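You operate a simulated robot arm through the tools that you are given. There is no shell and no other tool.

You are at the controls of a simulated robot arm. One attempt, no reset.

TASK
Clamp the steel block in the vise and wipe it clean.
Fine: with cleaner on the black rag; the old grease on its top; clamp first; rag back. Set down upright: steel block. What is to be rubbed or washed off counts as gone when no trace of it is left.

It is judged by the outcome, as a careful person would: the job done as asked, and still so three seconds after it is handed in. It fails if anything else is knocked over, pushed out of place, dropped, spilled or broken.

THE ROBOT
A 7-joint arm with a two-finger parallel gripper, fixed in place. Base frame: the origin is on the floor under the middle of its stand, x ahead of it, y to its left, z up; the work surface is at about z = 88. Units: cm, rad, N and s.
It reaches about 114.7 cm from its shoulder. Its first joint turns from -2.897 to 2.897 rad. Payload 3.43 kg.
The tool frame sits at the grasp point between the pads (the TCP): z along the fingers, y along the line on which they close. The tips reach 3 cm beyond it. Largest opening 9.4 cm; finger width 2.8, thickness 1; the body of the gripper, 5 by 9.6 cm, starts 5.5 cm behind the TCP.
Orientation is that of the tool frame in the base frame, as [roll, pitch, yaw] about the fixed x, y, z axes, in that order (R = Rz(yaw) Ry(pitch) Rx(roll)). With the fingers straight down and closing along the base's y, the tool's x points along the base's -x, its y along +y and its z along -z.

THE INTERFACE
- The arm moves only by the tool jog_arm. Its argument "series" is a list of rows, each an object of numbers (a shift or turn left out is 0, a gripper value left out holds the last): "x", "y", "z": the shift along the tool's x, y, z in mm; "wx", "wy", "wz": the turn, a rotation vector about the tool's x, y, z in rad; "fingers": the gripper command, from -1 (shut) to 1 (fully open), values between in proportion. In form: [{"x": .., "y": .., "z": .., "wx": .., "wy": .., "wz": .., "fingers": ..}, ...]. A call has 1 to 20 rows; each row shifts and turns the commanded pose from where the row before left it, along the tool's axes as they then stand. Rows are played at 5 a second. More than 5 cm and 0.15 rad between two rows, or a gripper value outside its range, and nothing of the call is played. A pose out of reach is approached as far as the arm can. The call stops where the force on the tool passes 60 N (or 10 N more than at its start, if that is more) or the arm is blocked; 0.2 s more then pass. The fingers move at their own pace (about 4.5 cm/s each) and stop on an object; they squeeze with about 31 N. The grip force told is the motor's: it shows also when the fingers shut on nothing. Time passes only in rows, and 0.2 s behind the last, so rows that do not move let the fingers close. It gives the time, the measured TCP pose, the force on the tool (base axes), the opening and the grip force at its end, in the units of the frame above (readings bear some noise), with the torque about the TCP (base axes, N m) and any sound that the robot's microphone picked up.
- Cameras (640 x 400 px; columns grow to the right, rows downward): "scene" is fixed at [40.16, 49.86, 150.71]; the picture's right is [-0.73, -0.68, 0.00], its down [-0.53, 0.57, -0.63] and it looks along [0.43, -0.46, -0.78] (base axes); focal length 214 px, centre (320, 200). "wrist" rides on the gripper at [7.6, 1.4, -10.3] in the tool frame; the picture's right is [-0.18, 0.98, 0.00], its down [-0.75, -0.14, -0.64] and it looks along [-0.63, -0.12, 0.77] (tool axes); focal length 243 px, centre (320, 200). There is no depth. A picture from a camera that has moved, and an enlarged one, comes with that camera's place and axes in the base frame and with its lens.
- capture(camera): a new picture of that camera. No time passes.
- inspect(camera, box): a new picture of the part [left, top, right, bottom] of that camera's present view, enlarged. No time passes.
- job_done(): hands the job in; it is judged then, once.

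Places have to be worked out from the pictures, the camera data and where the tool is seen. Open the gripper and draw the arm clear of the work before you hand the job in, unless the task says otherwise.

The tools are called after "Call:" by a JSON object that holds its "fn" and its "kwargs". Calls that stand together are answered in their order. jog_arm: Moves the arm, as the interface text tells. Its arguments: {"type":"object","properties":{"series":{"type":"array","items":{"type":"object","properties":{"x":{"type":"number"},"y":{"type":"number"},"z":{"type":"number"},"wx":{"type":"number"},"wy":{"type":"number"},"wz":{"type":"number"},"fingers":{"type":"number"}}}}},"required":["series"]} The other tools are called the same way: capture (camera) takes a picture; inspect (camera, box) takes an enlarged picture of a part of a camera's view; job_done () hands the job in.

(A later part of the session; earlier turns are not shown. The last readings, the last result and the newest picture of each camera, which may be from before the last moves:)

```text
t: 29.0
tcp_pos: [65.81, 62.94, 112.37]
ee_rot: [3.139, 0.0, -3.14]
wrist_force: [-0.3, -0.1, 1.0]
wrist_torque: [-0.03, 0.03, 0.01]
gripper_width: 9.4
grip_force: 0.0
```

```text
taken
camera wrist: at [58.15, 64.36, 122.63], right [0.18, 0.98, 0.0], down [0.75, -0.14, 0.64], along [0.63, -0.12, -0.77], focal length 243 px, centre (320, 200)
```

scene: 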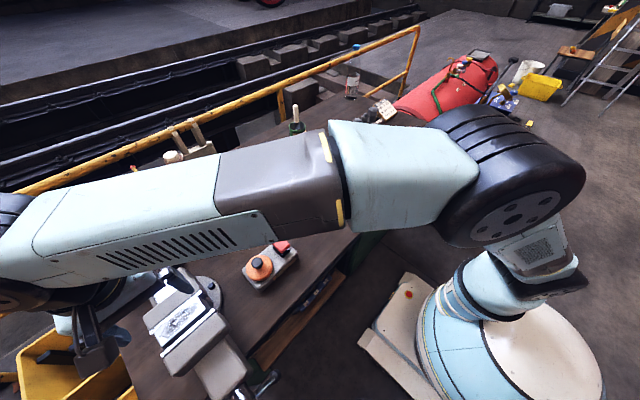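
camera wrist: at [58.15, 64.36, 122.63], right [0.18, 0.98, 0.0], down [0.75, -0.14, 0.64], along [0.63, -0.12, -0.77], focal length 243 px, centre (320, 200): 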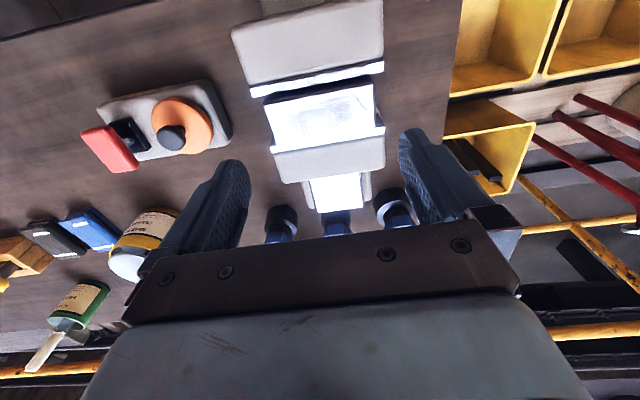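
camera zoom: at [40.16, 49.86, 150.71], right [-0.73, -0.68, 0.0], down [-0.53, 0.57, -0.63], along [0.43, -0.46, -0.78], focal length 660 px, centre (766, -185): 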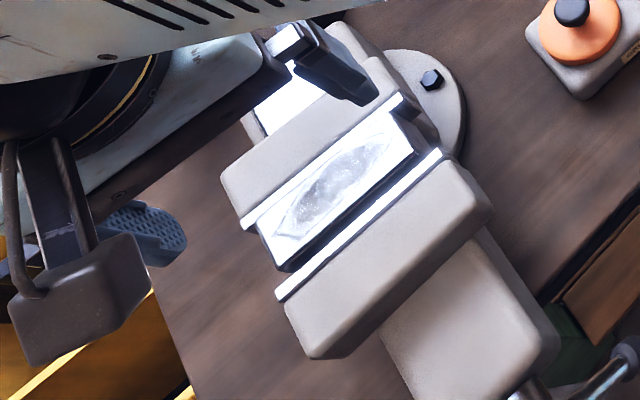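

One row was too long, so nothing moved. I resend with shorter rows.

Call:
{"fn": "jog_arm", "kwargs": {"series": [{"z": -40}, {"z": -36}, {"x": 40}, {"x": 40}, {"x": 40}, {"x": 40}, {"x": 40}, {"x": 40}, {"x": 40}, {"wy": -0.15}, {"wy": -0.15}, {"wy": -0.15}, {"wy": -0.15}, {}]}}

Call:
{"fn": "capture", "kwargs": {"camera": "scene"}}

Call:
{"fn": "capture", "kwargs": {"camera": "wrist"}}

```text
t: 32.0
tcp_pos: [37.78, 62.8, 120.0]
ee_rot: [3.138, 0.599, 3.14]
wrist_force: [0.5, -0.6, -1.0]
wrist_torque: [0.01, 0.02, 0.02]
gripper_width: 9.41
grip_force: 0.0
```

```text
taken
```

scene: 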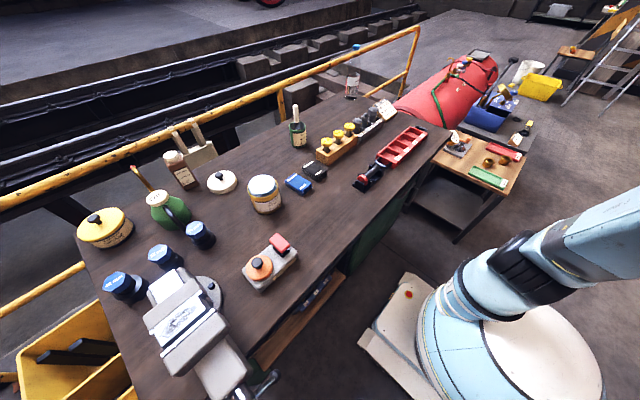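

```text
taken
camera wrist: at [25.68, 64.35, 124.13], right [0.15, 0.98, 0.11], down [0.26, -0.14, 0.96], along [0.95, -0.12, -0.28], focal length 243 px, centre (320, 200)
```

wrist: 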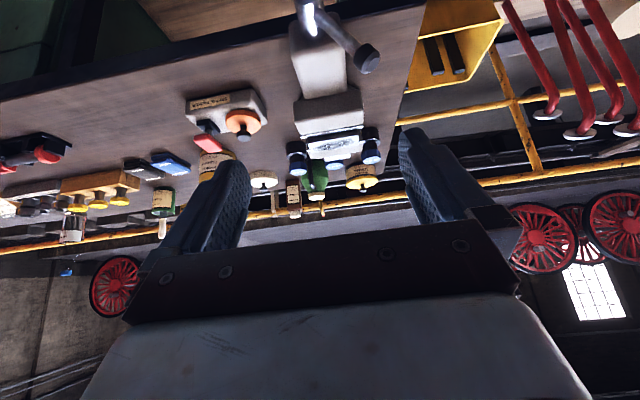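

That works. I continue the rotation to point the tool along +x.

Call:
{"fn": "jog_arm", "kwargs": {"series": [{"wy": -0.15}, {"wy": -0.15}, {"wy": -0.15}, {"wy": -0.15}, {"wy": -0.15}, {"wy": -0.15}, {"wy": -0.071}, {}]}}

Call:
{"fn": "capture", "kwargs": {"camera": "scene"}}

Call:
{"fn": "capture", "kwargs": {"camera": "wrist"}}

```text
t: 33.8
tcp_pos: [37.93, 62.86, 120.06]
ee_rot: [1.79, 1.568, 1.79]
wrist_force: [-1.3, 1.4, 0.1]
wrist_torque: [0.01, 0.03, 0.01]
gripper_width: 9.39
grip_force: 0.1
```

```text
taken
```

scene: 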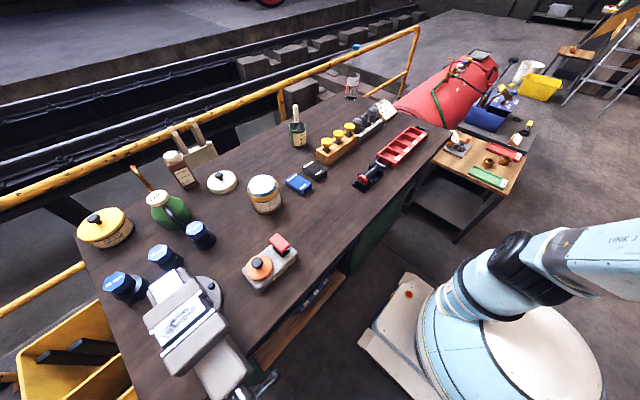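

```text
taken
camera wrist: at [27.46, 64.45, 112.38], right [0.0, 0.98, 0.19], down [-0.64, -0.14, 0.75], along [0.77, -0.12, 0.63], focal length 243 px, centre (320, 200)
```

wrist: 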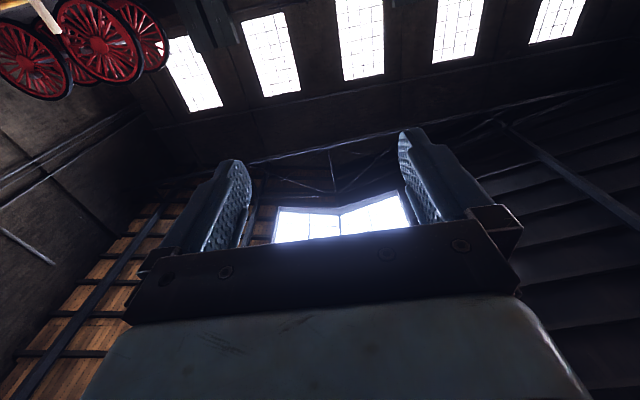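

The tool now points along +x. I test how far the wrist can rotate about its own axis in free space here (positive direction is tightening).

Call:
{"fn": "jog_arm", "kwargs": {"series": [{"wz": 0.15}, {"wz": 0.15}, {"wz": 0.15}, {"wz": 0.15}, {"wz": 0.15}, {"wz": 0.15}, {"wz": 0.15}, {"wz": 0.15}, {"wz": 0.15}, {"wz": 0.15}, {"wz": 0.15}, {"wz": 0.15}, {"wz": 0.15}, {"wz": 0.15}, {"wz": 0.15}, {"wz": 0.15}, {"wz": 0.15}, {"wz": 0.15}, {"wz": 0.15}, {"wz": 0.15}]}}

Call:
{"fn": "capture", "kwargs": {"camera": "wrist"}}

```text
t: 38.0
tcp_pos: [37.8, 62.93, 120.03]
ee_rot: [1.572, 0.77, 1.572]
wrist_force: [0.2, -0.7, 0.0]
wrist_torque: [0.01, 0.03, -0.02]
gripper_width: 9.42
grip_force: 0.0
out of reach, approached as far as the arm can: row 6, 7, 8, 9, 10, 11, 12, 13, 14, 15, 16, 17, 18, 19, 20
```

```text
taken
camera wrist: at [27.48, 69.48, 115.72], right [0.0, 0.55, 0.83], down [-0.64, -0.64, 0.42], along [0.77, -0.54, 0.35], focal length 243 px, centre (320, 200)
```

wrist: 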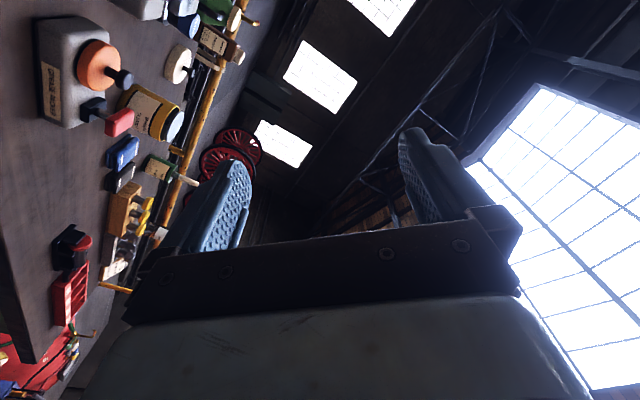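

The wrist's limit is at about +0.8 rad in the tightening direction, so there should be ample range the other way (≈ −5 rad). I check by rotating back.

Call:
{"fn": "jog_arm", "kwargs": {"series": [{"wz": -0.15}, {"wz": -0.15}, {"wz": -0.15}, {}]}}

```text
t: 39.0
tcp_pos: [37.79, 63.09, 119.99]
ee_rot: [1.575, 1.219, 1.575]
wrist_force: [-0.1, 0.1, 0.0]
wrist_torque: [0.01, -0.04, 0.02]
gripper_width: 9.43
grip_force: 0.0
```

Good. I rotate the other way to bring the camera above the gripper and to start the tightening stroke from the negative end.

Call:
{"fn": "jog_arm", "kwargs": {"series": [{"wz": -0.15}, {"wz": -0.15}, {"wz": -0.15}, {"wz": -0.15}, {"wz": -0.15}, {"wz": -0.15}, {"wz": -0.15}, {"wz": -0.15}, {"wz": -0.15}, {"wz": -0.15}, {"wz": -0.15}, {"wz": -0.15}, {"wz": -0.15}, {"wz": -0.15}, {"wz": -0.15}, {"wz": -0.15}, {"wz": -0.15}, {"wz": -0.15}, {"wz": -0.15}, {"wz": -0.15}]}}

Call:
{"fn": "jog_arm", "kwargs": {"series": [{"wz": -0.15}, {"wz": -0.15}, {"wz": -0.15}, {"wz": -0.042}, {}]}}

Call:
{"fn": "capture", "kwargs": {"camera": "wrist"}}

Call:
{"fn": "capture", "kwargs": {"camera": "scene"}}

```text
t: 43.2
tcp_pos: [37.86, 63.02, 120.02]
ee_rot: [-1.574, -1.077, -1.567]
wrist_force: [0.3, -0.5, 0.4]
wrist_torque: [0.0, 0.01, 0.0]
gripper_width: 9.39
grip_force: 0.1
```

```text
t: 44.4
tcp_pos: [37.76, 63.12, 120.06]
ee_rot: [-2.389, -1.57, -0.752]
wrist_force: [0.0, 1.0, -0.6]
wrist_torque: [0.02, 0.02, -0.04]
gripper_width: 9.41
grip_force: 0.1
```

```text
taken
camera wrist: at [27.53, 61.59, 127.6], right [0.0, -0.98, -0.19], down [-0.64, 0.14, -0.75], along [0.77, 0.12, -0.63], focal length 243 px, centre (320, 200)
```

wrist: 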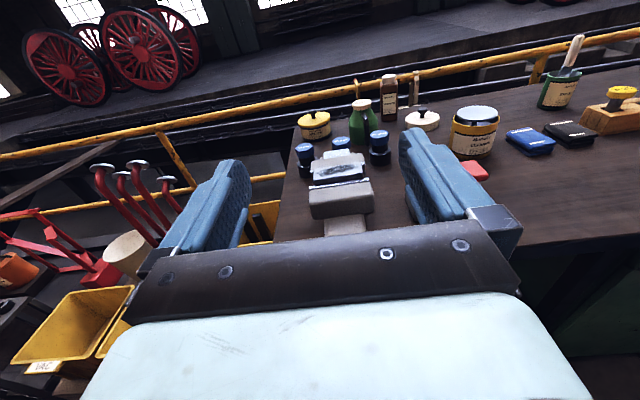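

```text
taken
```

scene: 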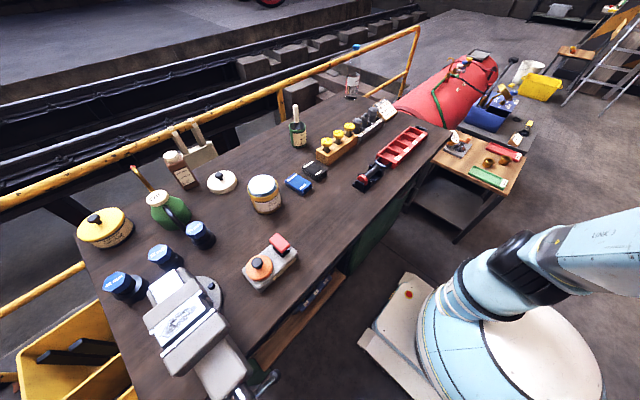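

The camera is now on top. I lower in front of the screw to see hub and bar head-on.

Call:
{"fn": "jog_arm", "kwargs": {"series": [{"x": -40}, {"x": -40}, {"x": -40}, {"x": -40}, {"x": -40}, {"x": -40}, {"x": -20}, {}]}}

Call:
{"fn": "capture", "kwargs": {"camera": "wrist"}}

Call:
{"fn": "capture", "kwargs": {"camera": "scene"}}

```text
t: 46.2
tcp_pos: [37.68, 63.02, 93.83]
ee_rot: [-2.14, -1.568, -1.002]
wrist_force: [0.1, 0.2, -0.9]
wrist_torque: [-0.02, 0.0, -0.02]
gripper_width: 9.41
grip_force: 0.1
```

```text
taken
camera wrist: at [27.38, 61.6, 101.46], right [0.0, -0.98, -0.19], down [-0.64, 0.14, -0.75], along [0.77, 0.12, -0.63], focal length 243 px, centre (320, 200)
```

wrist: 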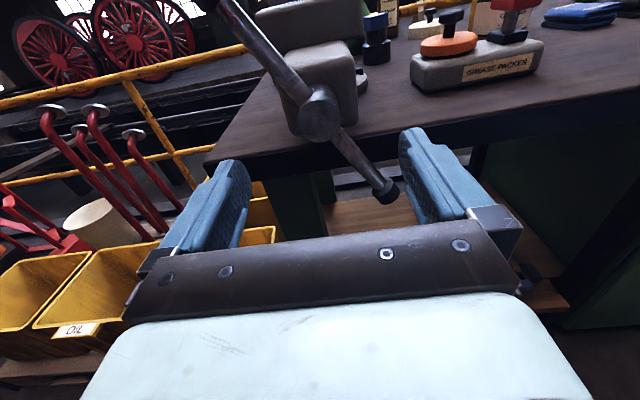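

```text
taken
```

scene: 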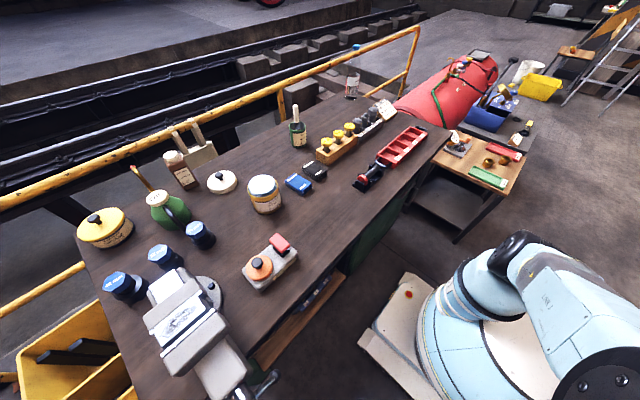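

The hub and bar are clearly visible. I enlarge to measure the hub's axis accurately.

Call:
{"fn": "inspect", "kwargs": {"camera": "wrist", "box": [200, 0, 440, 220]}}

```text
1.82 times, centred on (320, 110) of wrist
camera zoom: at [27.38, 61.6, 101.46], right [0.0, -0.98, -0.19], down [-0.64, 0.14, -0.75], along [0.77, 0.12, -0.63], focal length 441 px, centre (320, 364)
```

zoom: 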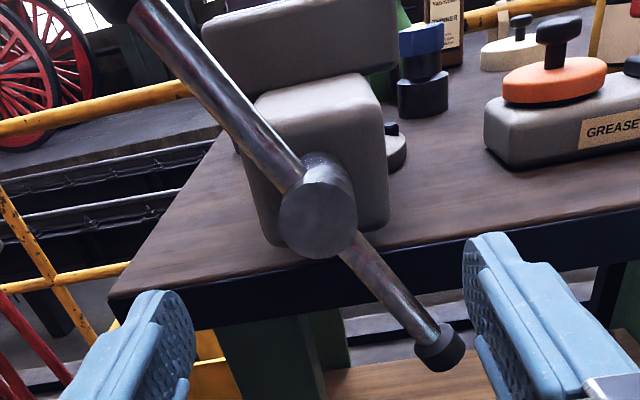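

Triangulated: hub axis at y ≈ 63.0, z ≈ 94.4, hub front at x ≈ 45.5, bar at x ≈ 47.1 tilted 60°. I align with the axis and insert the open fingers either side of the hub (they are at 0°, clear of the bar).

Call:
{"fn": "jog_arm", "kwargs": {"series": [{"x": 6}, {"z": 20}, {"z": 20}, {"z": 15}, {"z": 10}, {"z": 8}, {}]}}

Call:
{"fn": "capture", "kwargs": {"camera": "wrist"}}

```text
t: 47.8
tcp_pos: [45.12, 62.94, 94.64]
ee_rot: [-2.125, -1.567, -1.017]
wrist_force: [0.3, -0.5, 0.8]
wrist_torque: [-0.04, -0.02, -0.01]
gripper_width: 9.4
grip_force: 0.1
```

```text
taken
camera wrist: at [34.77, 61.6, 102.27], right [0.0, -0.98, -0.19], down [-0.64, 0.14, -0.75], along [0.77, 0.12, -0.63], focal length 243 px, centre (320, 200)
```

wrist: 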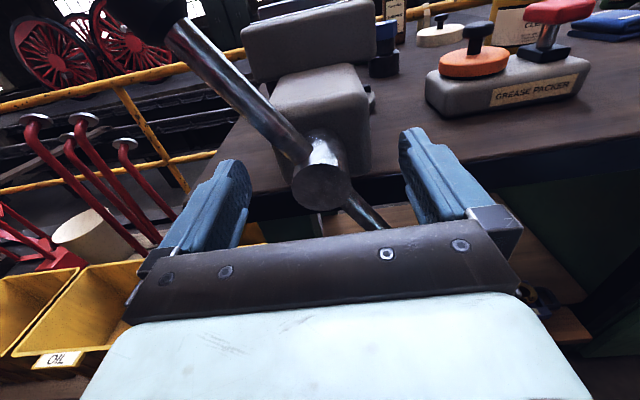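

The hub is centred between the fingers. I start rotating in the tightening direction and check after contact.

Call:
{"fn": "jog_arm", "kwargs": {"series": [{"wz": 0.15}, {"wz": 0.15}, {"wz": 0.15}, {"wz": 0.15}, {"wz": 0.15}, {"wz": 0.15}, {"wz": 0.15}, {"wz": 0.15}]}}

Call:
{"fn": "capture", "kwargs": {"camera": "wrist"}}

Call:
{"fn": "inspect", "kwargs": {"camera": "scene", "box": [130, 260, 290, 400]}}

```text
t: 49.6
tcp_pos: [45.07, 62.98, 94.46]
ee_rot: [-1.572, -0.367, -1.572]
wrist_force: [0.5, -3.3, -1.3]
wrist_torque: [-0.31, -0.03, -0.07]
gripper_width: 9.41
grip_force: 0.1
```

```text
taken
camera wrist: at [34.77, 55.42, 95.92], right [0.0, -0.18, -0.98], down [-0.64, 0.76, -0.14], along [0.77, 0.63, -0.12], focal length 243 px, centre (320, 200)
```

wrist: 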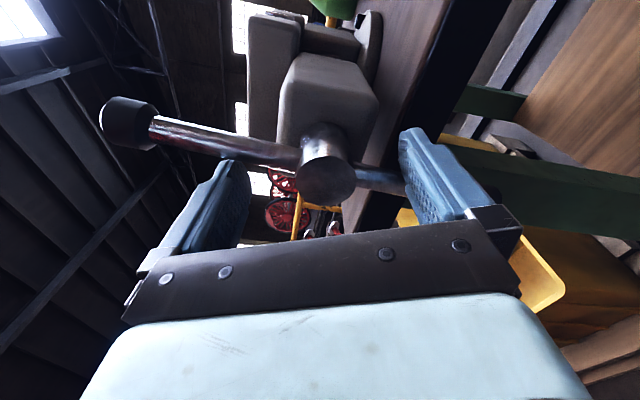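

```text
2.86 times, centred on (210, 330) of scene
camera zoom: at [40.16, 49.86, 150.71], right [-0.73, -0.68, 0.0], down [-0.53, 0.57, -0.63], along [0.43, -0.46, -0.78], focal length 613 px, centre (634, -171)
```

zoom: 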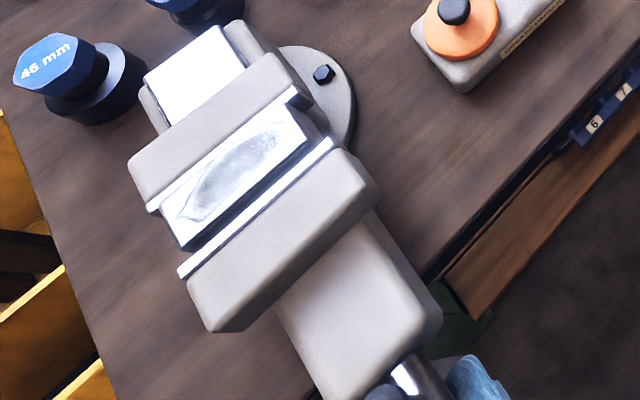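

The bar is turning with light torque (~0.3 Nm). I continue the stroke and then compare the jaw position.

Call:
{"fn": "jog_arm", "kwargs": {"series": [{"wz": 0.15}, {"wz": 0.15}, {"wz": 0.15}, {"wz": 0.15}, {"wz": 0.15}, {"wz": 0.15}, {"wz": 0.15}, {"wz": 0.15}, {"wz": 0.15}, {"wz": 0.15}]}}

Call:
{"fn": "capture", "kwargs": {"camera": "wrist"}}

Call:
{"fn": "inspect", "kwargs": {"camera": "scene", "box": [130, 260, 290, 400]}}

```text
t: 51.8
tcp_pos: [45.05, 62.96, 94.58]
ee_rot: [-1.577, 1.133, -1.576]
wrist_force: [-0.8, -0.9, -6.3]
wrist_torque: [-0.34, 0.14, -0.03]
gripper_width: 9.38
grip_force: 0.1
```

```text
taken
camera wrist: at [34.81, 61.12, 87.08], right [0.0, 0.97, -0.25], down [-0.64, 0.19, 0.74], along [0.77, 0.16, 0.62], focal length 243 px, centre (320, 200)
```

wrist: 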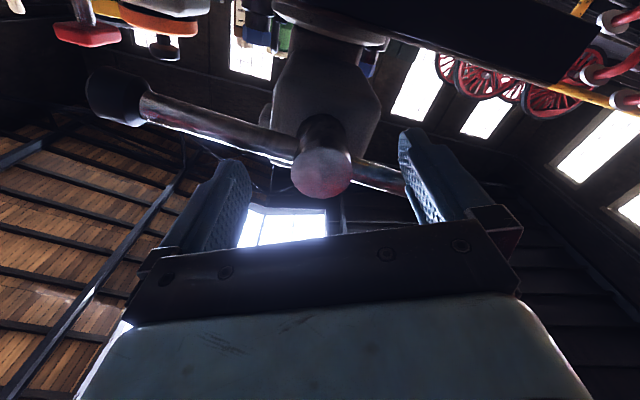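

```text
2.86 times, centred on (210, 330) of scene
camera zoom: at [40.16, 49.86, 150.71], right [-0.73, -0.68, 0.0], down [-0.53, 0.57, -0.63], along [0.43, -0.46, -0.78], focal length 613 px, centre (634, -171)
```

zoom: 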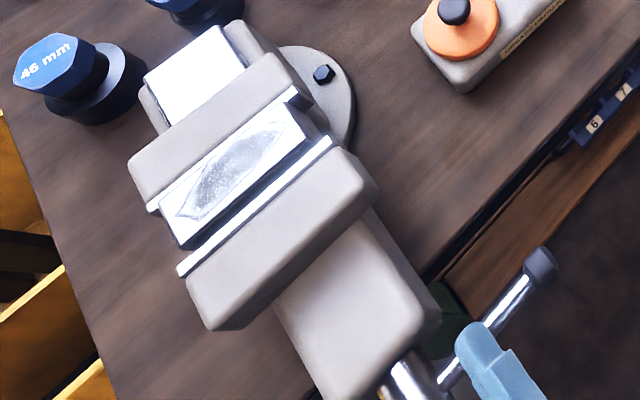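

The jaw is moving the right way. I finish the stroke toward the wrist limit.

Call:
{"fn": "jog_arm", "kwargs": {"series": [{"wz": 0.15}, {"wz": 0.15}, {"wz": 0.15}, {"wz": 0.15}, {"wz": 0.15}, {"wz": 0.15}, {"wz": 0.15}, {"wz": 0.1}]}}

Call:
{"fn": "inspect", "kwargs": {"camera": "scene", "box": [130, 260, 290, 400]}}

Call:
{"fn": "capture", "kwargs": {"camera": "wrist"}}

```text
t: 53.6
tcp_pos: [45.0, 63.1, 94.59]
ee_rot: [1.575, 1.211, 1.574]
wrist_force: [-0.1, 2.4, -3.1]
wrist_torque: [-0.22, 0.05, 0.1]
gripper_width: 9.41
grip_force: 0.0
out of reach, approached as far as the arm can: row 6, 7, 8
```

```text
2.86 times, centred on (210, 330) of scene
camera zoom: at [40.16, 49.86, 150.71], right [-0.73, -0.68, 0.0], down [-0.53, 0.57, -0.63], along [0.43, -0.46, -0.78], focal length 613 px, centre (634, -171)
```

zoom: 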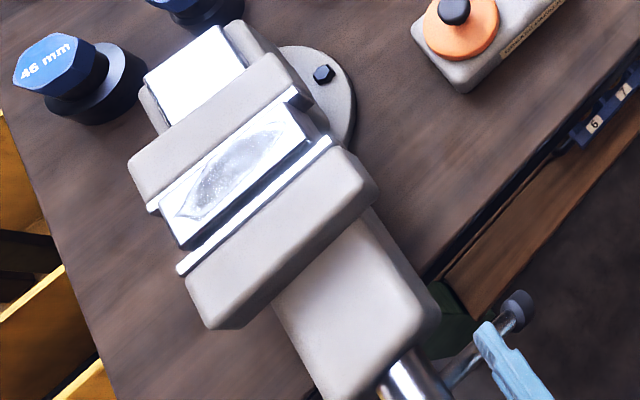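

```text
taken
camera wrist: at [34.72, 67.08, 87.95], right [0.0, 0.86, 0.52], down [-0.64, -0.4, 0.66], along [0.77, -0.33, 0.55], focal length 243 px, centre (320, 200)
```

wrist: 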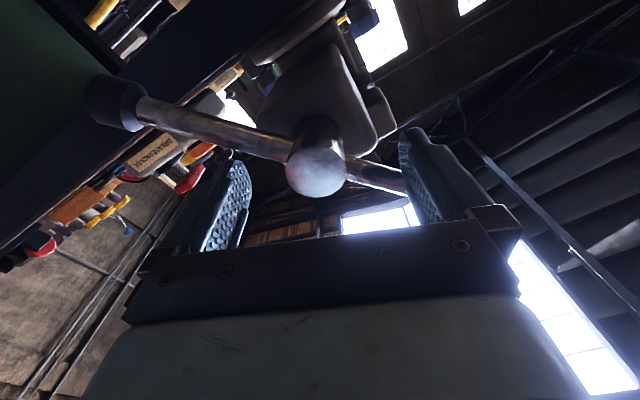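

The jaw has closed by ~0.3 cm in this half turn. The wrist limit is reached, so I withdraw, rotate back ~206°, and re-engage.

Call:
{"fn": "jog_arm", "kwargs": {"series": [{"z": -25}, {"z": -25}, {"wz": -0.15}, {"wz": -0.15}, {"wz": -0.15}, {"wz": -0.15}, {"wz": -0.15}, {"wz": -0.15}, {"wz": -0.15}, {"wz": -0.15}, {"wz": -0.15}, {"wz": -0.15}, {"wz": -0.15}, {"wz": -0.15}, {"wz": -0.15}, {"wz": -0.15}, {"wz": -0.15}, {"wz": -0.15}, {"wz": -0.15}, {"wz": -0.15}]}}

Call:
{"fn": "jog_arm", "kwargs": {"series": [{"wz": -0.15}, {"wz": -0.15}, {"wz": -0.15}, {"wz": -0.15}, {"wz": -0.15}, {"wz": -0.15}, {}]}}

Call:
{"fn": "capture", "kwargs": {"camera": "wrist"}}

```text
t: 57.8
tcp_pos: [40.17, 62.92, 94.61]
ee_rot: [-1.574, -0.772, -1.569]
wrist_force: [0.8, 1.2, -0.3]
wrist_torque: [0.0, 0.01, -0.01]
gripper_width: 9.4
grip_force: 0.0
```

```text
t: 59.4
tcp_pos: [40.04, 62.99, 94.61]
ee_rot: [1.59, -1.47, 1.552]
wrist_force: [0.5, -0.7, 0.2]
wrist_torque: [-0.01, 0.01, 0.02]
gripper_width: 9.42
grip_force: 0.1
```

```text
taken
camera wrist: at [29.74, 62.37, 102.3], right [0.0, -1.0, -0.09], down [-0.64, 0.07, -0.76], along [0.77, 0.05, -0.64], focal length 243 px, centre (320, 200)
```

wrist: 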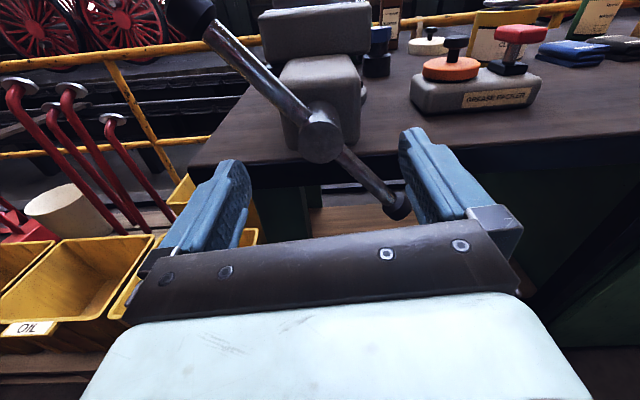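

The bar stands at about 48° and the fingers at −6°, a clear separation. I re-insert and start the second stroke.

Call:
{"fn": "jog_arm", "kwargs": {"series": [{"z": 20}, {"z": 20}, {"z": 12}, {"wz": 0.15}, {"wz": 0.15}, {"wz": 0.15}, {"wz": 0.15}, {"wz": 0.15}, {"wz": 0.15}, {"wz": 0.15}, {"wz": 0.15}, {"wz": 0.15}, {"wz": 0.15}, {"wz": 0.15}, {"wz": 0.15}]}}

Call:
{"fn": "inspect", "kwargs": {"camera": "scene", "box": [130, 260, 290, 400]}}

```text
t: 62.6
tcp_pos: [45.3, 62.96, 94.51]
ee_rot: [-1.573, 0.133, -1.574]
wrist_force: [2.3, -6.8, -4.2]
wrist_torque: [-0.41, 0.01, -0.19]
gripper_width: 9.43
grip_force: 0.0
```

```text
2.86 times, centred on (210, 330) of scene
camera zoom: at [40.16, 49.86, 150.71], right [-0.73, -0.68, 0.0], down [-0.53, 0.57, -0.63], along [0.43, -0.46, -0.78], focal length 613 px, centre (634, -171)
```

zoom: 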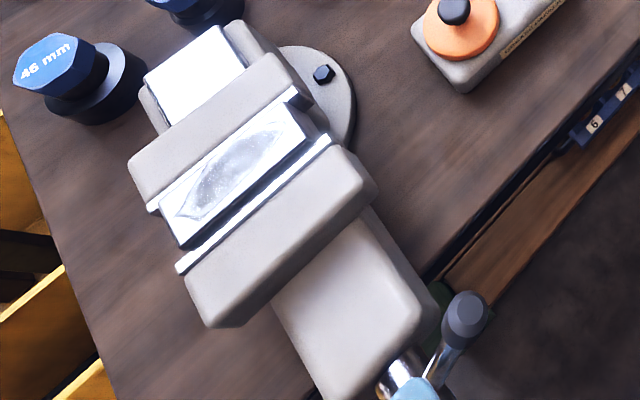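

Turning smoothly, torque ~0.4 Nm. I complete this stroke to the limit.

Call:
{"fn": "jog_arm", "kwargs": {"series": [{"wz": 0.15}, {"wz": 0.15}, {"wz": 0.15}, {"wz": 0.15}, {"wz": 0.15}, {"wz": 0.15}, {"wz": 0.15}, {"wz": 0.15}, {"wz": 0.15}, {"wz": 0.15}, {"wz": 0.15}, {"wz": 0.1}]}}

Call:
{"fn": "inspect", "kwargs": {"camera": "scene", "box": [130, 260, 290, 400]}}

```text
t: 65.2
tcp_pos: [45.4, 63.26, 94.44]
ee_rot: [1.586, 1.261, 1.586]
wrist_force: [5.3, 17.2, -34.8]
wrist_torque: [-1.93, 0.96, 0.27]
gripper_width: 9.38
grip_force: 0.0
```

```text
2.86 times, centred on (210, 330) of scene
camera zoom: at [40.16, 49.86, 150.71], right [-0.73, -0.68, 0.0], down [-0.53, 0.57, -0.63], along [0.43, -0.46, -0.78], focal length 613 px, centre (634, -171)
```

zoom: 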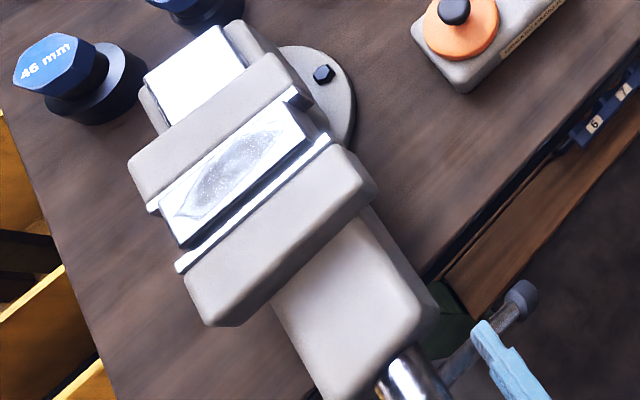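

Resistance rose sharply (≈1.9 Nm, one finger pushing with ~39 N), suggesting the jaws have met the block. I look closely at the jaws.

Call:
{"fn": "inspect", "kwargs": {"camera": "scene", "box": [155, 275, 225, 345]}}

Call:
{"fn": "capture", "kwargs": {"camera": "wrist"}}

```text
5.71 times, centred on (190, 310) of scene
camera zoom: at [40.16, 49.86, 150.71], right [-0.73, -0.68, 0.0], down [-0.53, 0.57, -0.63], along [0.43, -0.46, -0.78], focal length 1226 px, centre (1063, -429)
```

zoom: 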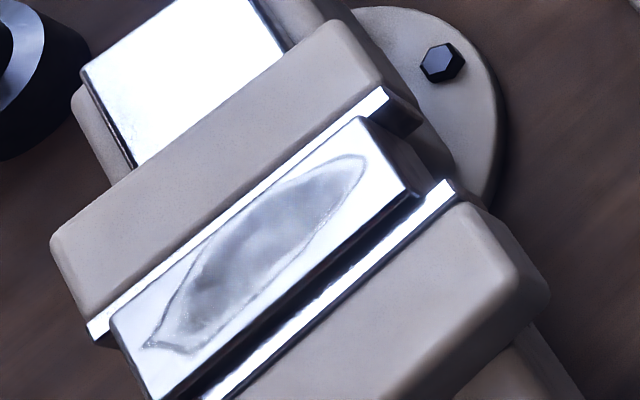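

```text
taken
camera wrist: at [34.93, 66.88, 87.63], right [0.0, 0.88, 0.47], down [-0.64, -0.36, 0.68], along [0.77, -0.3, 0.56], focal length 243 px, centre (320, 200)
```

wrist: 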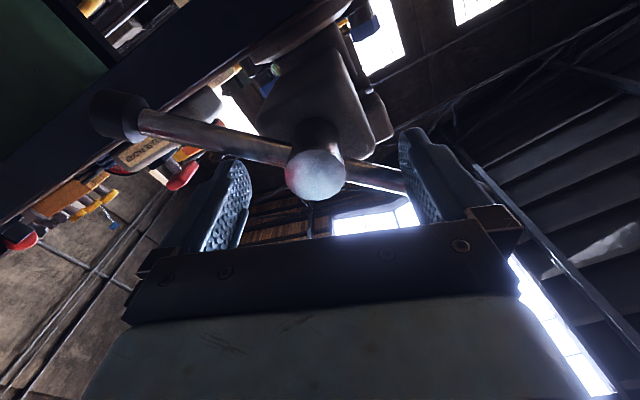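

A small gap may still be there by the measurement. I withdraw, rotate back and look at the vise head-on before the next stroke.

Call:
{"fn": "jog_arm", "kwargs": {"series": [{"z": -25}, {"z": -25}, {"wz": -0.15}, {"wz": -0.15}, {"wz": -0.15}, {"wz": -0.15}, {"wz": -0.15}, {"wz": -0.15}, {"wz": -0.15}, {"wz": -0.15}, {"wz": -0.15}, {"wz": -0.15}, {"wz": -0.15}, {"wz": -0.15}, {"wz": -0.15}, {"wz": -0.15}, {"wz": -0.15}, {"wz": -0.15}, {"wz": -0.15}, {"wz": -0.15}]}}

Call:
{"fn": "jog_arm", "kwargs": {"series": [{"wz": -0.15}, {"wz": -0.15}, {"wz": -0.15}, {"wz": -0.15}, {"wz": -0.15}, {}]}}

Call:
{"fn": "capture", "kwargs": {"camera": "wrist"}}

Call:
{"fn": "inspect", "kwargs": {"camera": "scene", "box": [155, 275, 225, 345]}}

```text
t: 69.4
tcp_pos: [40.24, 63.14, 94.51]
ee_rot: [-1.574, -0.819, -1.569]
wrist_force: [0.3, -0.3, 0.4]
wrist_torque: [0.0, -0.01, 0.0]
gripper_width: 9.43
grip_force: 0.1
```

```text
t: 70.8
tcp_pos: [40.3, 63.0, 94.5]
ee_rot: [-2.591, -1.569, -0.552]
wrist_force: [-0.1, 0.0, 0.2]
wrist_torque: [0.01, -0.03, 0.02]
gripper_width: 9.38
grip_force: 0.0
```

```text
taken
camera wrist: at [29.95, 61.64, 102.2], right [0.0, -0.98, -0.19], down [-0.64, 0.14, -0.75], along [0.77, 0.12, -0.63], focal length 243 px, centre (320, 200)
```

wrist: 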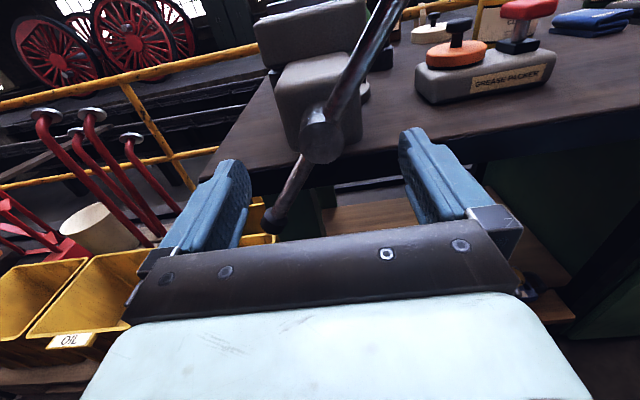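

```text
5.71 times, centred on (190, 310) of scene
camera zoom: at [40.16, 49.86, 150.71], right [-0.73, -0.68, 0.0], down [-0.53, 0.57, -0.63], along [0.43, -0.46, -0.78], focal length 1226 px, centre (1063, -429)
```

zoom: 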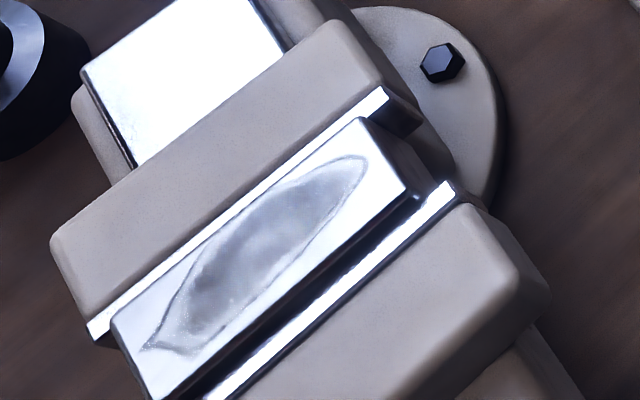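

The bar now stands at ~118°, not where I left it (~40°), so I check whether it sprang back or was moved, by comparing the jaw position.

Call:
{"fn": "inspect", "kwargs": {"camera": "scene", "box": [130, 260, 290, 400]}}

Call:
{"fn": "inspect", "kwargs": {"camera": "wrist", "box": [200, 0, 440, 240]}}

```text
2.86 times, centred on (210, 330) of scene
camera zoom: at [40.16, 49.86, 150.71], right [-0.73, -0.68, 0.0], down [-0.53, 0.57, -0.63], along [0.43, -0.46, -0.78], focal length 613 px, centre (634, -171)
```

zoom: 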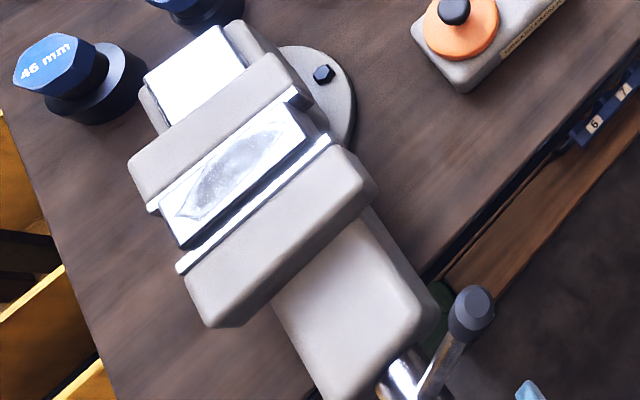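

```text
1.67 times, centred on (320, 120) of wrist
camera zoom: at [29.95, 61.64, 102.2], right [0.0, -0.98, -0.19], down [-0.64, 0.14, -0.75], along [0.77, 0.12, -0.63], focal length 404 px, centre (320, 333)
```

zoom: 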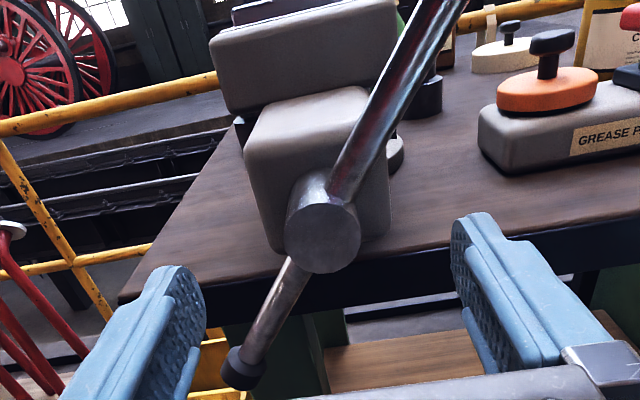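

The bar sprang back about 95° from the hard point, consistent with the jaws having met the block and the screw relaxing elastically. I raise the arm and turn the tool down with the camera on the far side, to check the near gap between jaw and block.

Call:
{"fn": "jog_arm", "kwargs": {"series": [{"x": 40}, {"x": 40}, {"x": 40}, {"x": 40}, {"x": 40}, {"x": 40}, {"x": 40}, {"wy": -0.15}, {"wy": -0.15}, {"wy": -0.15}, {"wy": -0.15}, {"wy": -0.15}, {"wy": -0.15}, {"wy": -0.15}, {"wy": -0.15}, {"wy": -0.15}, {"wy": -0.15}, {"wy": -0.071}, {}]}}

Call:
{"fn": "jog_arm", "kwargs": {"series": [{"x": 40}, {"x": 40}, {"x": 40}, {"x": 40}, {"x": 40}, {"x": 40}, {"x": 40}, {"x": 40}, {"x": 40}, {}]}}

Call:
{"fn": "capture", "kwargs": {"camera": "wrist"}}

```text
t: 74.8
tcp_pos: [40.37, 62.97, 122.63]
ee_rot: [-3.139, 0.002, -0.001]
wrist_force: [-0.5, -0.4, 1.0]
wrist_torque: [0.01, -0.04, 0.0]
gripper_width: 9.39
grip_force: 0.1
```

```text
t: 77.0
tcp_pos: [73.49, 61.48, 121.84]
ee_rot: [-3.139, 0.0, 0.0]
wrist_force: [-0.1, 0.0, 0.3]
wrist_torque: [0.02, 0.0, -0.02]
gripper_width: 9.39
grip_force: 0.0
out of reach, approached as far as the arm can: row 8, 9
```

```text
taken
camera wrist: at [81.14, 59.97, 132.0], right [-0.18, -0.98, 0.0], down [-0.75, 0.14, 0.64], along [-0.63, 0.12, -0.77], focal length 243 px, centre (320, 200)
```

wrist: 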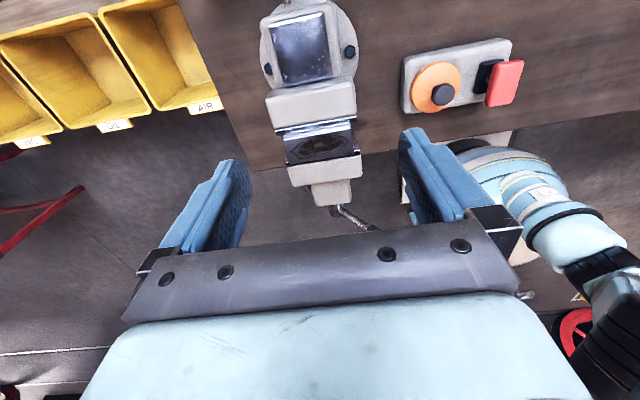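

I enlarge the jaws from this side.

Call:
{"fn": "inspect", "kwargs": {"camera": "wrist", "box": [260, 80, 380, 200]}}

```text
3.33 times, centred on (320, 140) of wrist
camera zoom: at [81.14, 59.97, 132.0], right [-0.18, -0.98, 0.0], down [-0.75, 0.14, 0.64], along [-0.63, 0.12, -0.77], focal length 809 px, centre (320, 400)
```

zoom: 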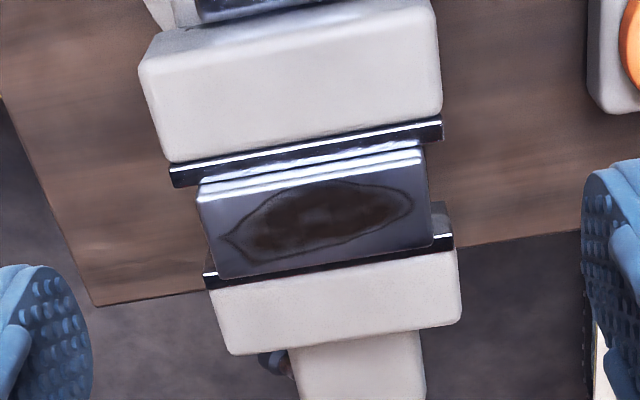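

From this side the jaws are 4.06 cm apart versus a ~3.6 cm block, so it isn't clamped: the bar kicked back when I released it abruptly under load. I return to the handle, will tighten again and ease off gently this time.

Call:
{"fn": "jog_arm", "kwargs": {"series": [{"x": -37, "y": -3}, {"x": -37, "y": -3}, {"x": -37, "y": -3}, {"x": -37, "y": -3}, {"x": -37, "y": -3}, {"x": -37}, {"x": -37}, {"x": -37}, {"x": -37}, {"wy": 0.15}, {"wy": 0.15}, {"wy": 0.15}, {"wy": 0.15}, {"wy": 0.15}, {"wy": 0.15}, {"wy": 0.15}, {"wy": 0.15}, {"wy": 0.15}, {"wy": 0.15}, {"wy": 0.071}]}}

Call:
{"fn": "jog_arm", "kwargs": {"series": [{"x": -40}, {"x": -40}, {"x": -40}, {"x": -40}, {"x": -40}, {"x": -40}, {"x": -33}, {}]}}

Call:
{"fn": "capture", "kwargs": {"camera": "wrist"}}

```text
t: 81.2
tcp_pos: [40.28, 62.95, 121.76]
ee_rot: [-1.697, -1.567, -1.448]
wrist_force: [1.0, -0.1, -0.2]
wrist_torque: [0.0, -0.03, 0.05]
gripper_width: 9.39
grip_force: 0.1
```

```text
t: 83.0
tcp_pos: [40.14, 62.82, 94.49]
ee_rot: [-2.046, -1.568, -1.094]
wrist_force: [-0.3, -1.3, 0.6]
wrist_torque: [-0.01, -0.01, 0.01]
gripper_width: 9.38
grip_force: 0.2
```

```text
taken
camera wrist: at [29.8, 61.41, 102.11], right [0.0, -0.98, -0.19], down [-0.64, 0.14, -0.75], along [0.77, 0.12, -0.63], focal length 243 px, centre (320, 200)
```

wrist: 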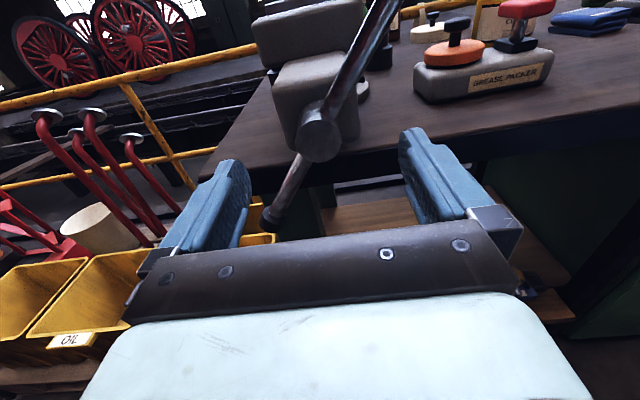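

The bar is still at ~125°. I rotate the fingers to ~70° first, insert deeper (the hub has advanced ~0.8 cm), then push.

Call:
{"fn": "jog_arm", "kwargs": {"series": [{"wz": 0.15}, {"wz": 0.15}, {"wz": 0.15}, {"wz": 0.15}, {"wz": 0.15}, {"wz": 0.15}, {"wz": 0.15}, {}, {"z": 20}, {"z": 20}, {"z": 17}, {}, {"wz": 0.15}, {"wz": 0.15}, {"wz": 0.15}, {"wz": 0.15}, {"wz": 0.1}, {"wz": 0.1}, {}]}}

Call:
{"fn": "capture", "kwargs": {"camera": "wrist"}}

```text
t: 87.0
tcp_pos: [45.87, 62.95, 94.48]
ee_rot: [-1.57, 0.281, -1.572]
wrist_force: [1.5, -7.2, -5.3]
wrist_torque: [-0.43, -0.07, -0.23]
gripper_width: 9.4
grip_force: 0.0
```

```text
taken
camera wrist: at [35.59, 56.12, 90.93], right [0.0, 0.45, -0.89], down [-0.64, 0.69, 0.35], along [0.77, 0.57, 0.29], focal length 243 px, centre (320, 200)
```

wrist: 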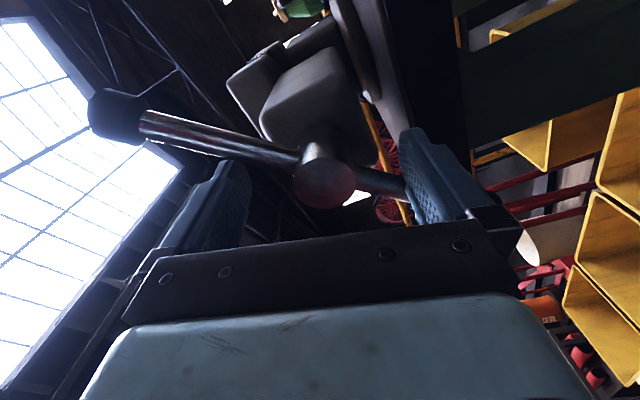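

Contact made with normal drag (0.43 Nm). I continue in moderate steps and monitor the torque.

Call:
{"fn": "jog_arm", "kwargs": {"series": [{"wz": 0.12}, {"wz": 0.12}, {"wz": 0.12}, {"wz": 0.12}, {"wz": 0.12}, {}]}}

Call:
{"fn": "jog_arm", "kwargs": {"series": [{"wz": 0.1}, {"wz": 0.1}, {"wz": 0.1}, {"wz": 0.1}, {}]}}

Call:
{"fn": "inspect", "kwargs": {"camera": "scene", "box": [155, 275, 225, 345]}}

```text
t: 88.4
tcp_pos: [45.94, 62.97, 94.47]
ee_rot: [-1.574, 0.881, -1.577]
wrist_force: [3.1, -6.7, -14.6]
wrist_torque: [-0.76, 0.19, -0.35]
gripper_width: 9.41
grip_force: 0.1
```

```text
t: 89.6
tcp_pos: [45.95, 63.06, 94.49]
ee_rot: [-1.58, 1.281, -1.58]
wrist_force: [-1.9, -2.1, -23.4]
wrist_torque: [-1.12, 0.36, 0.11]
gripper_width: 9.38
grip_force: 0.0
```

```text
5.71 times, centred on (190, 310) of scene
camera zoom: at [40.16, 49.86, 150.71], right [-0.73, -0.68, 0.0], down [-0.53, 0.57, -0.63], along [0.43, -0.46, -0.78], focal length 1226 px, centre (1063, -429)
```

zoom: 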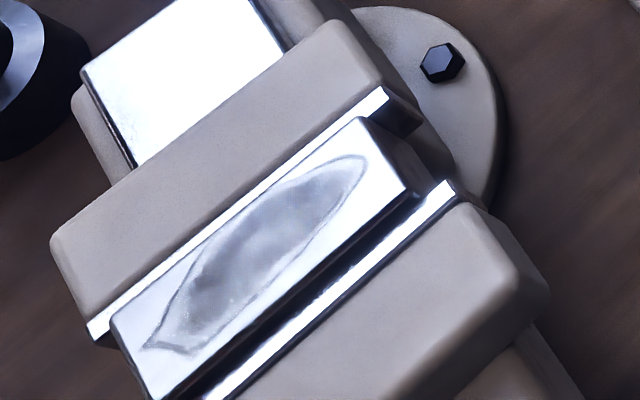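

The torque now climbs steadily (0.43 → 0.76 → 1.12 Nm) while the jaw hardly moves: the block is being squeezed. I add a bit more, then ease off slowly rather than letting go abruptly.

Call:
{"fn": "jog_arm", "kwargs": {"series": [{"wz": 0.1}, {"wz": 0.1}, {"wz": 0.1}, {"wz": 0.1}, {}]}}

Call:
{"fn": "jog_arm", "kwargs": {"series": [{"wz": 0.08}, {"wz": 0.08}, {"wz": 0.08}, {}]}}

```text
t: 90.8
tcp_pos: [45.93, 63.03, 94.32]
ee_rot: [1.602, 1.46, 1.604]
wrist_force: [3.8, 8.2, -32.2]
wrist_torque: [-1.61, 0.59, 0.08]
gripper_width: 9.39
grip_force: 0.0
```

```text
t: 91.8
tcp_pos: [45.87, 63.16, 94.35]
ee_rot: [1.58, 1.221, 1.58]
wrist_force: [0.7, 14.0, -30.6]
wrist_torque: [-1.66, 0.53, 0.24]
gripper_width: 9.39
grip_force: 0.1
```

1.66 Nm at the wrist limit. Now I ease off in small steps and watch where the bar stops pushing back.

Call:
{"fn": "jog_arm", "kwargs": {"series": [{"wz": -0.04}, {"wz": -0.04}, {"wz": -0.04}, {"wz": -0.04}, {"wz": -0.04}, {}]}}

Call:
{"fn": "jog_arm", "kwargs": {"series": [{"wz": -0.04}, {"wz": -0.04}, {"wz": -0.04}, {"wz": -0.04}, {"wz": -0.04}, {}]}}

```text
t: 93.2
tcp_pos: [45.93, 63.13, 94.49]
ee_rot: [1.588, 1.421, 1.587]
wrist_force: [2.1, 18.4, -13.1]
wrist_torque: [-0.99, 0.3, 0.23]
gripper_width: 9.39
grip_force: 0.1
```

```text
t: 94.6
tcp_pos: [45.9, 63.01, 94.46]
ee_rot: [-1.618, 1.521, -1.618]
wrist_force: [0.2, 10.9, -13.0]
wrist_torque: [-0.77, 0.28, 0.1]
gripper_width: 9.39
grip_force: 0.1
```

The bar follows back elastically. I keep easing off slowly until the load vanishes.

Call:
{"fn": "jog_arm", "kwargs": {"series": [{"wz": -0.05}, {"wz": -0.05}, {"wz": -0.05}, {"wz": -0.05}, {"wz": -0.05}, {}]}}

Call:
{"fn": "jog_arm", "kwargs": {"series": [{"wz": -0.05}, {"wz": -0.05}, {"wz": -0.05}, {"wz": -0.05}, {"wz": -0.05}, {}]}}

Call:
{"fn": "jog_arm", "kwargs": {"series": [{"wz": -0.05}, {"wz": -0.05}, {"wz": -0.05}, {"wz": -0.05}, {"wz": -0.05}, {}]}}

Call:
{"fn": "capture", "kwargs": {"camera": "wrist"}}

```text
t: 96.0
tcp_pos: [45.99, 63.05, 94.56]
ee_rot: [-1.579, 1.271, -1.581]
wrist_force: [0.1, 4.4, -9.2]
wrist_torque: [-0.46, 0.15, -0.02]
gripper_width: 9.38
grip_force: 0.1
```

```text
t: 97.4
tcp_pos: [45.87, 63.12, 94.56]
ee_rot: [-1.574, 1.022, -1.576]
wrist_force: [1.1, 0.4, -4.1]
wrist_torque: [-0.2, 0.0, -0.02]
gripper_width: 9.41
grip_force: 0.0
```

```text
t: 98.8
tcp_pos: [45.81, 63.05, 94.55]
ee_rot: [-1.573, 0.773, -1.573]
wrist_force: [0.3, 0.0, 0.2]
wrist_torque: [-0.02, 0.04, 0.0]
gripper_width: 9.39
grip_force: 0.0
```

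```text
taken
camera wrist: at [35.58, 58.65, 88.17], right [0.0, 0.82, -0.58], down [-0.64, 0.44, 0.63], along [0.77, 0.37, 0.52], focal length 243 px, centre (320, 200)
```

wrist: 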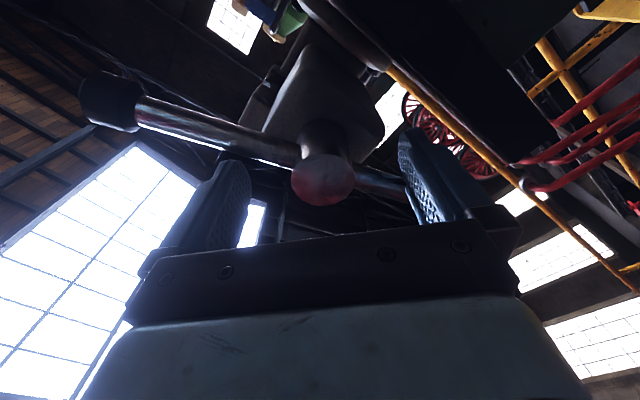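

The load is gone and the bar has stayed tight (residual spring torque ≈ friction ≈ 0.33 Nm holds the clamp). I withdraw straight back, then check the bar remains where it is.

Call:
{"fn": "jog_arm", "kwargs": {"series": [{"wz": -0.05}, {}, {"z": -20}, {"z": -25}, {"z": -25}, {}]}}

Call:
{"fn": "capture", "kwargs": {"camera": "wrist"}}

Call:
{"fn": "inspect", "kwargs": {"camera": "scene", "box": [130, 260, 290, 400]}}

```text
t: 100.2
tcp_pos: [39.0, 63.05, 94.46]
ee_rot: [-1.572, 0.723, -1.573]
wrist_force: [-0.9, 0.3, 0.2]
wrist_torque: [0.01, 0.04, 0.02]
gripper_width: 9.39
grip_force: 0.0
```

```text
taken
camera wrist: at [28.62, 58.35, 88.32], right [0.0, 0.79, -0.62], down [-0.64, 0.47, 0.61], along [0.77, 0.39, 0.5], focal length 243 px, centre (320, 200)
```

wrist: 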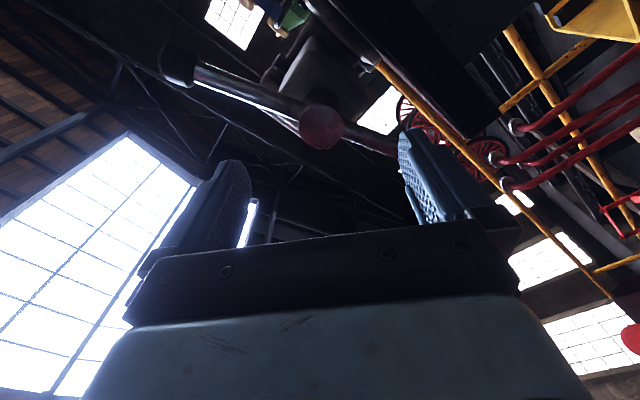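

```text
2.86 times, centred on (210, 330) of scene
camera zoom: at [40.16, 49.86, 150.71], right [-0.73, -0.68, 0.0], down [-0.53, 0.57, -0.63], along [0.43, -0.46, -0.78], focal length 613 px, centre (634, -171)
```

zoom: 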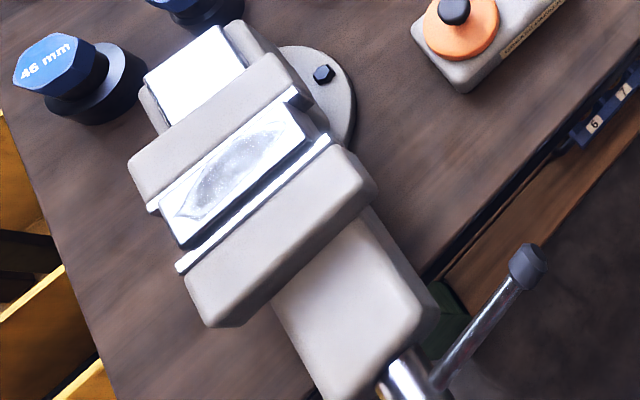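

The bar stays put and the block sits firmly between the jaws. I now rotate the tool back to level, raise it and point it down for the rag.

Call:
{"fn": "jog_arm", "kwargs": {"series": [{"wz": 0.15}, {"wz": 0.15}, {"wz": 0.15}, {"wz": 0.15}, {"wz": 0.15}, {"wz": 0.098}, {}, {"x": -40}, {"x": -40}, {"x": -40}, {"x": -40}, {"x": -40}, {"x": -40}, {"x": -40}, {}]}}

Call:
{"fn": "jog_arm", "kwargs": {"series": [{"wy": 0.15}, {"wy": 0.15}, {"wy": 0.15}, {"wy": 0.15}, {"wy": 0.15}, {"wy": 0.15}, {"wy": 0.15}, {"wy": 0.15}, {"wy": 0.15}, {"wy": 0.15}, {"wy": 0.071}, {}]}}

```text
t: 103.4
tcp_pos: [39.06, 62.97, 122.22]
ee_rot: [-2.802, 1.57, -2.804]
wrist_force: [-0.8, 0.4, -1.2]
wrist_torque: [-0.01, 0.01, 0.02]
gripper_width: 9.38
grip_force: 0.0
```

```text
t: 106.0
tcp_pos: [39.04, 62.9, 122.56]
ee_rot: [3.141, -0.003, -3.14]
wrist_force: [0.4, 0.2, 0.1]
wrist_torque: [-0.02, 0.04, -0.02]
gripper_width: 9.37
grip_force: 0.0
```

The tool points down again. I move across to look at the black rag and the cleaner tin.

Call:
{"fn": "jog_arm", "kwargs": {"series": [{"x": -19.3, "y": -33.5}, {"x": -19.3, "y": -33.5}, {"x": -19.3, "y": -33.5}, {"x": -19.3, "y": -33.5}, {"x": -19.3, "y": -33.5}, {"x": -19.3, "y": -33.5}, {"x": -19.3, "y": -33.5}, {"x": -19.3, "y": -33.5}, {"x": -19.3, "y": -33.5}, {"x": -19.3, "y": -33.5}, {"x": -19.3, "y": -33.5}, {"x": -19.3, "y": -33.5}, {"x": -19.3, "y": -33.5}, {"x": -19.3, "y": -33.5}, {}]}}

Call:
{"fn": "capture", "kwargs": {"camera": "wrist"}}

Call:
{"fn": "inspect", "kwargs": {"camera": "scene", "box": [130, 260, 290, 400]}}

```text
t: 109.2
tcp_pos: [66.08, 16.15, 122.58]
ee_rot: [3.142, -0.003, -3.142]
wrist_force: [0.2, 0.3, 1.2]
wrist_torque: [-0.01, 0.03, -0.03]
gripper_width: 9.4
grip_force: 0.1
```

```text
taken
camera wrist: at [58.36, 17.6, 132.82], right [0.18, 0.98, 0.0], down [0.75, -0.14, 0.64], along [0.63, -0.12, -0.77], focal length 243 px, centre (320, 200)
```

wrist: 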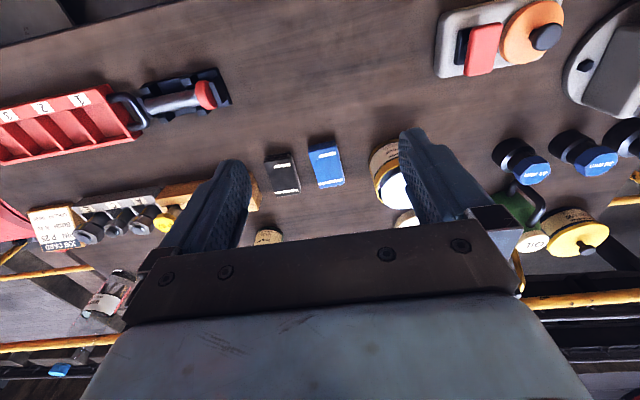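

```text
2.86 times, centred on (210, 330) of scene
camera zoom: at [40.16, 49.86, 150.71], right [-0.73, -0.68, 0.0], down [-0.53, 0.57, -0.63], along [0.43, -0.46, -0.78], focal length 613 px, centre (634, -171)
```

zoom: 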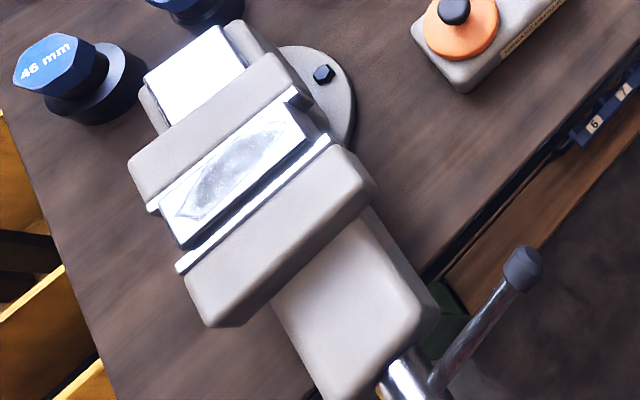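

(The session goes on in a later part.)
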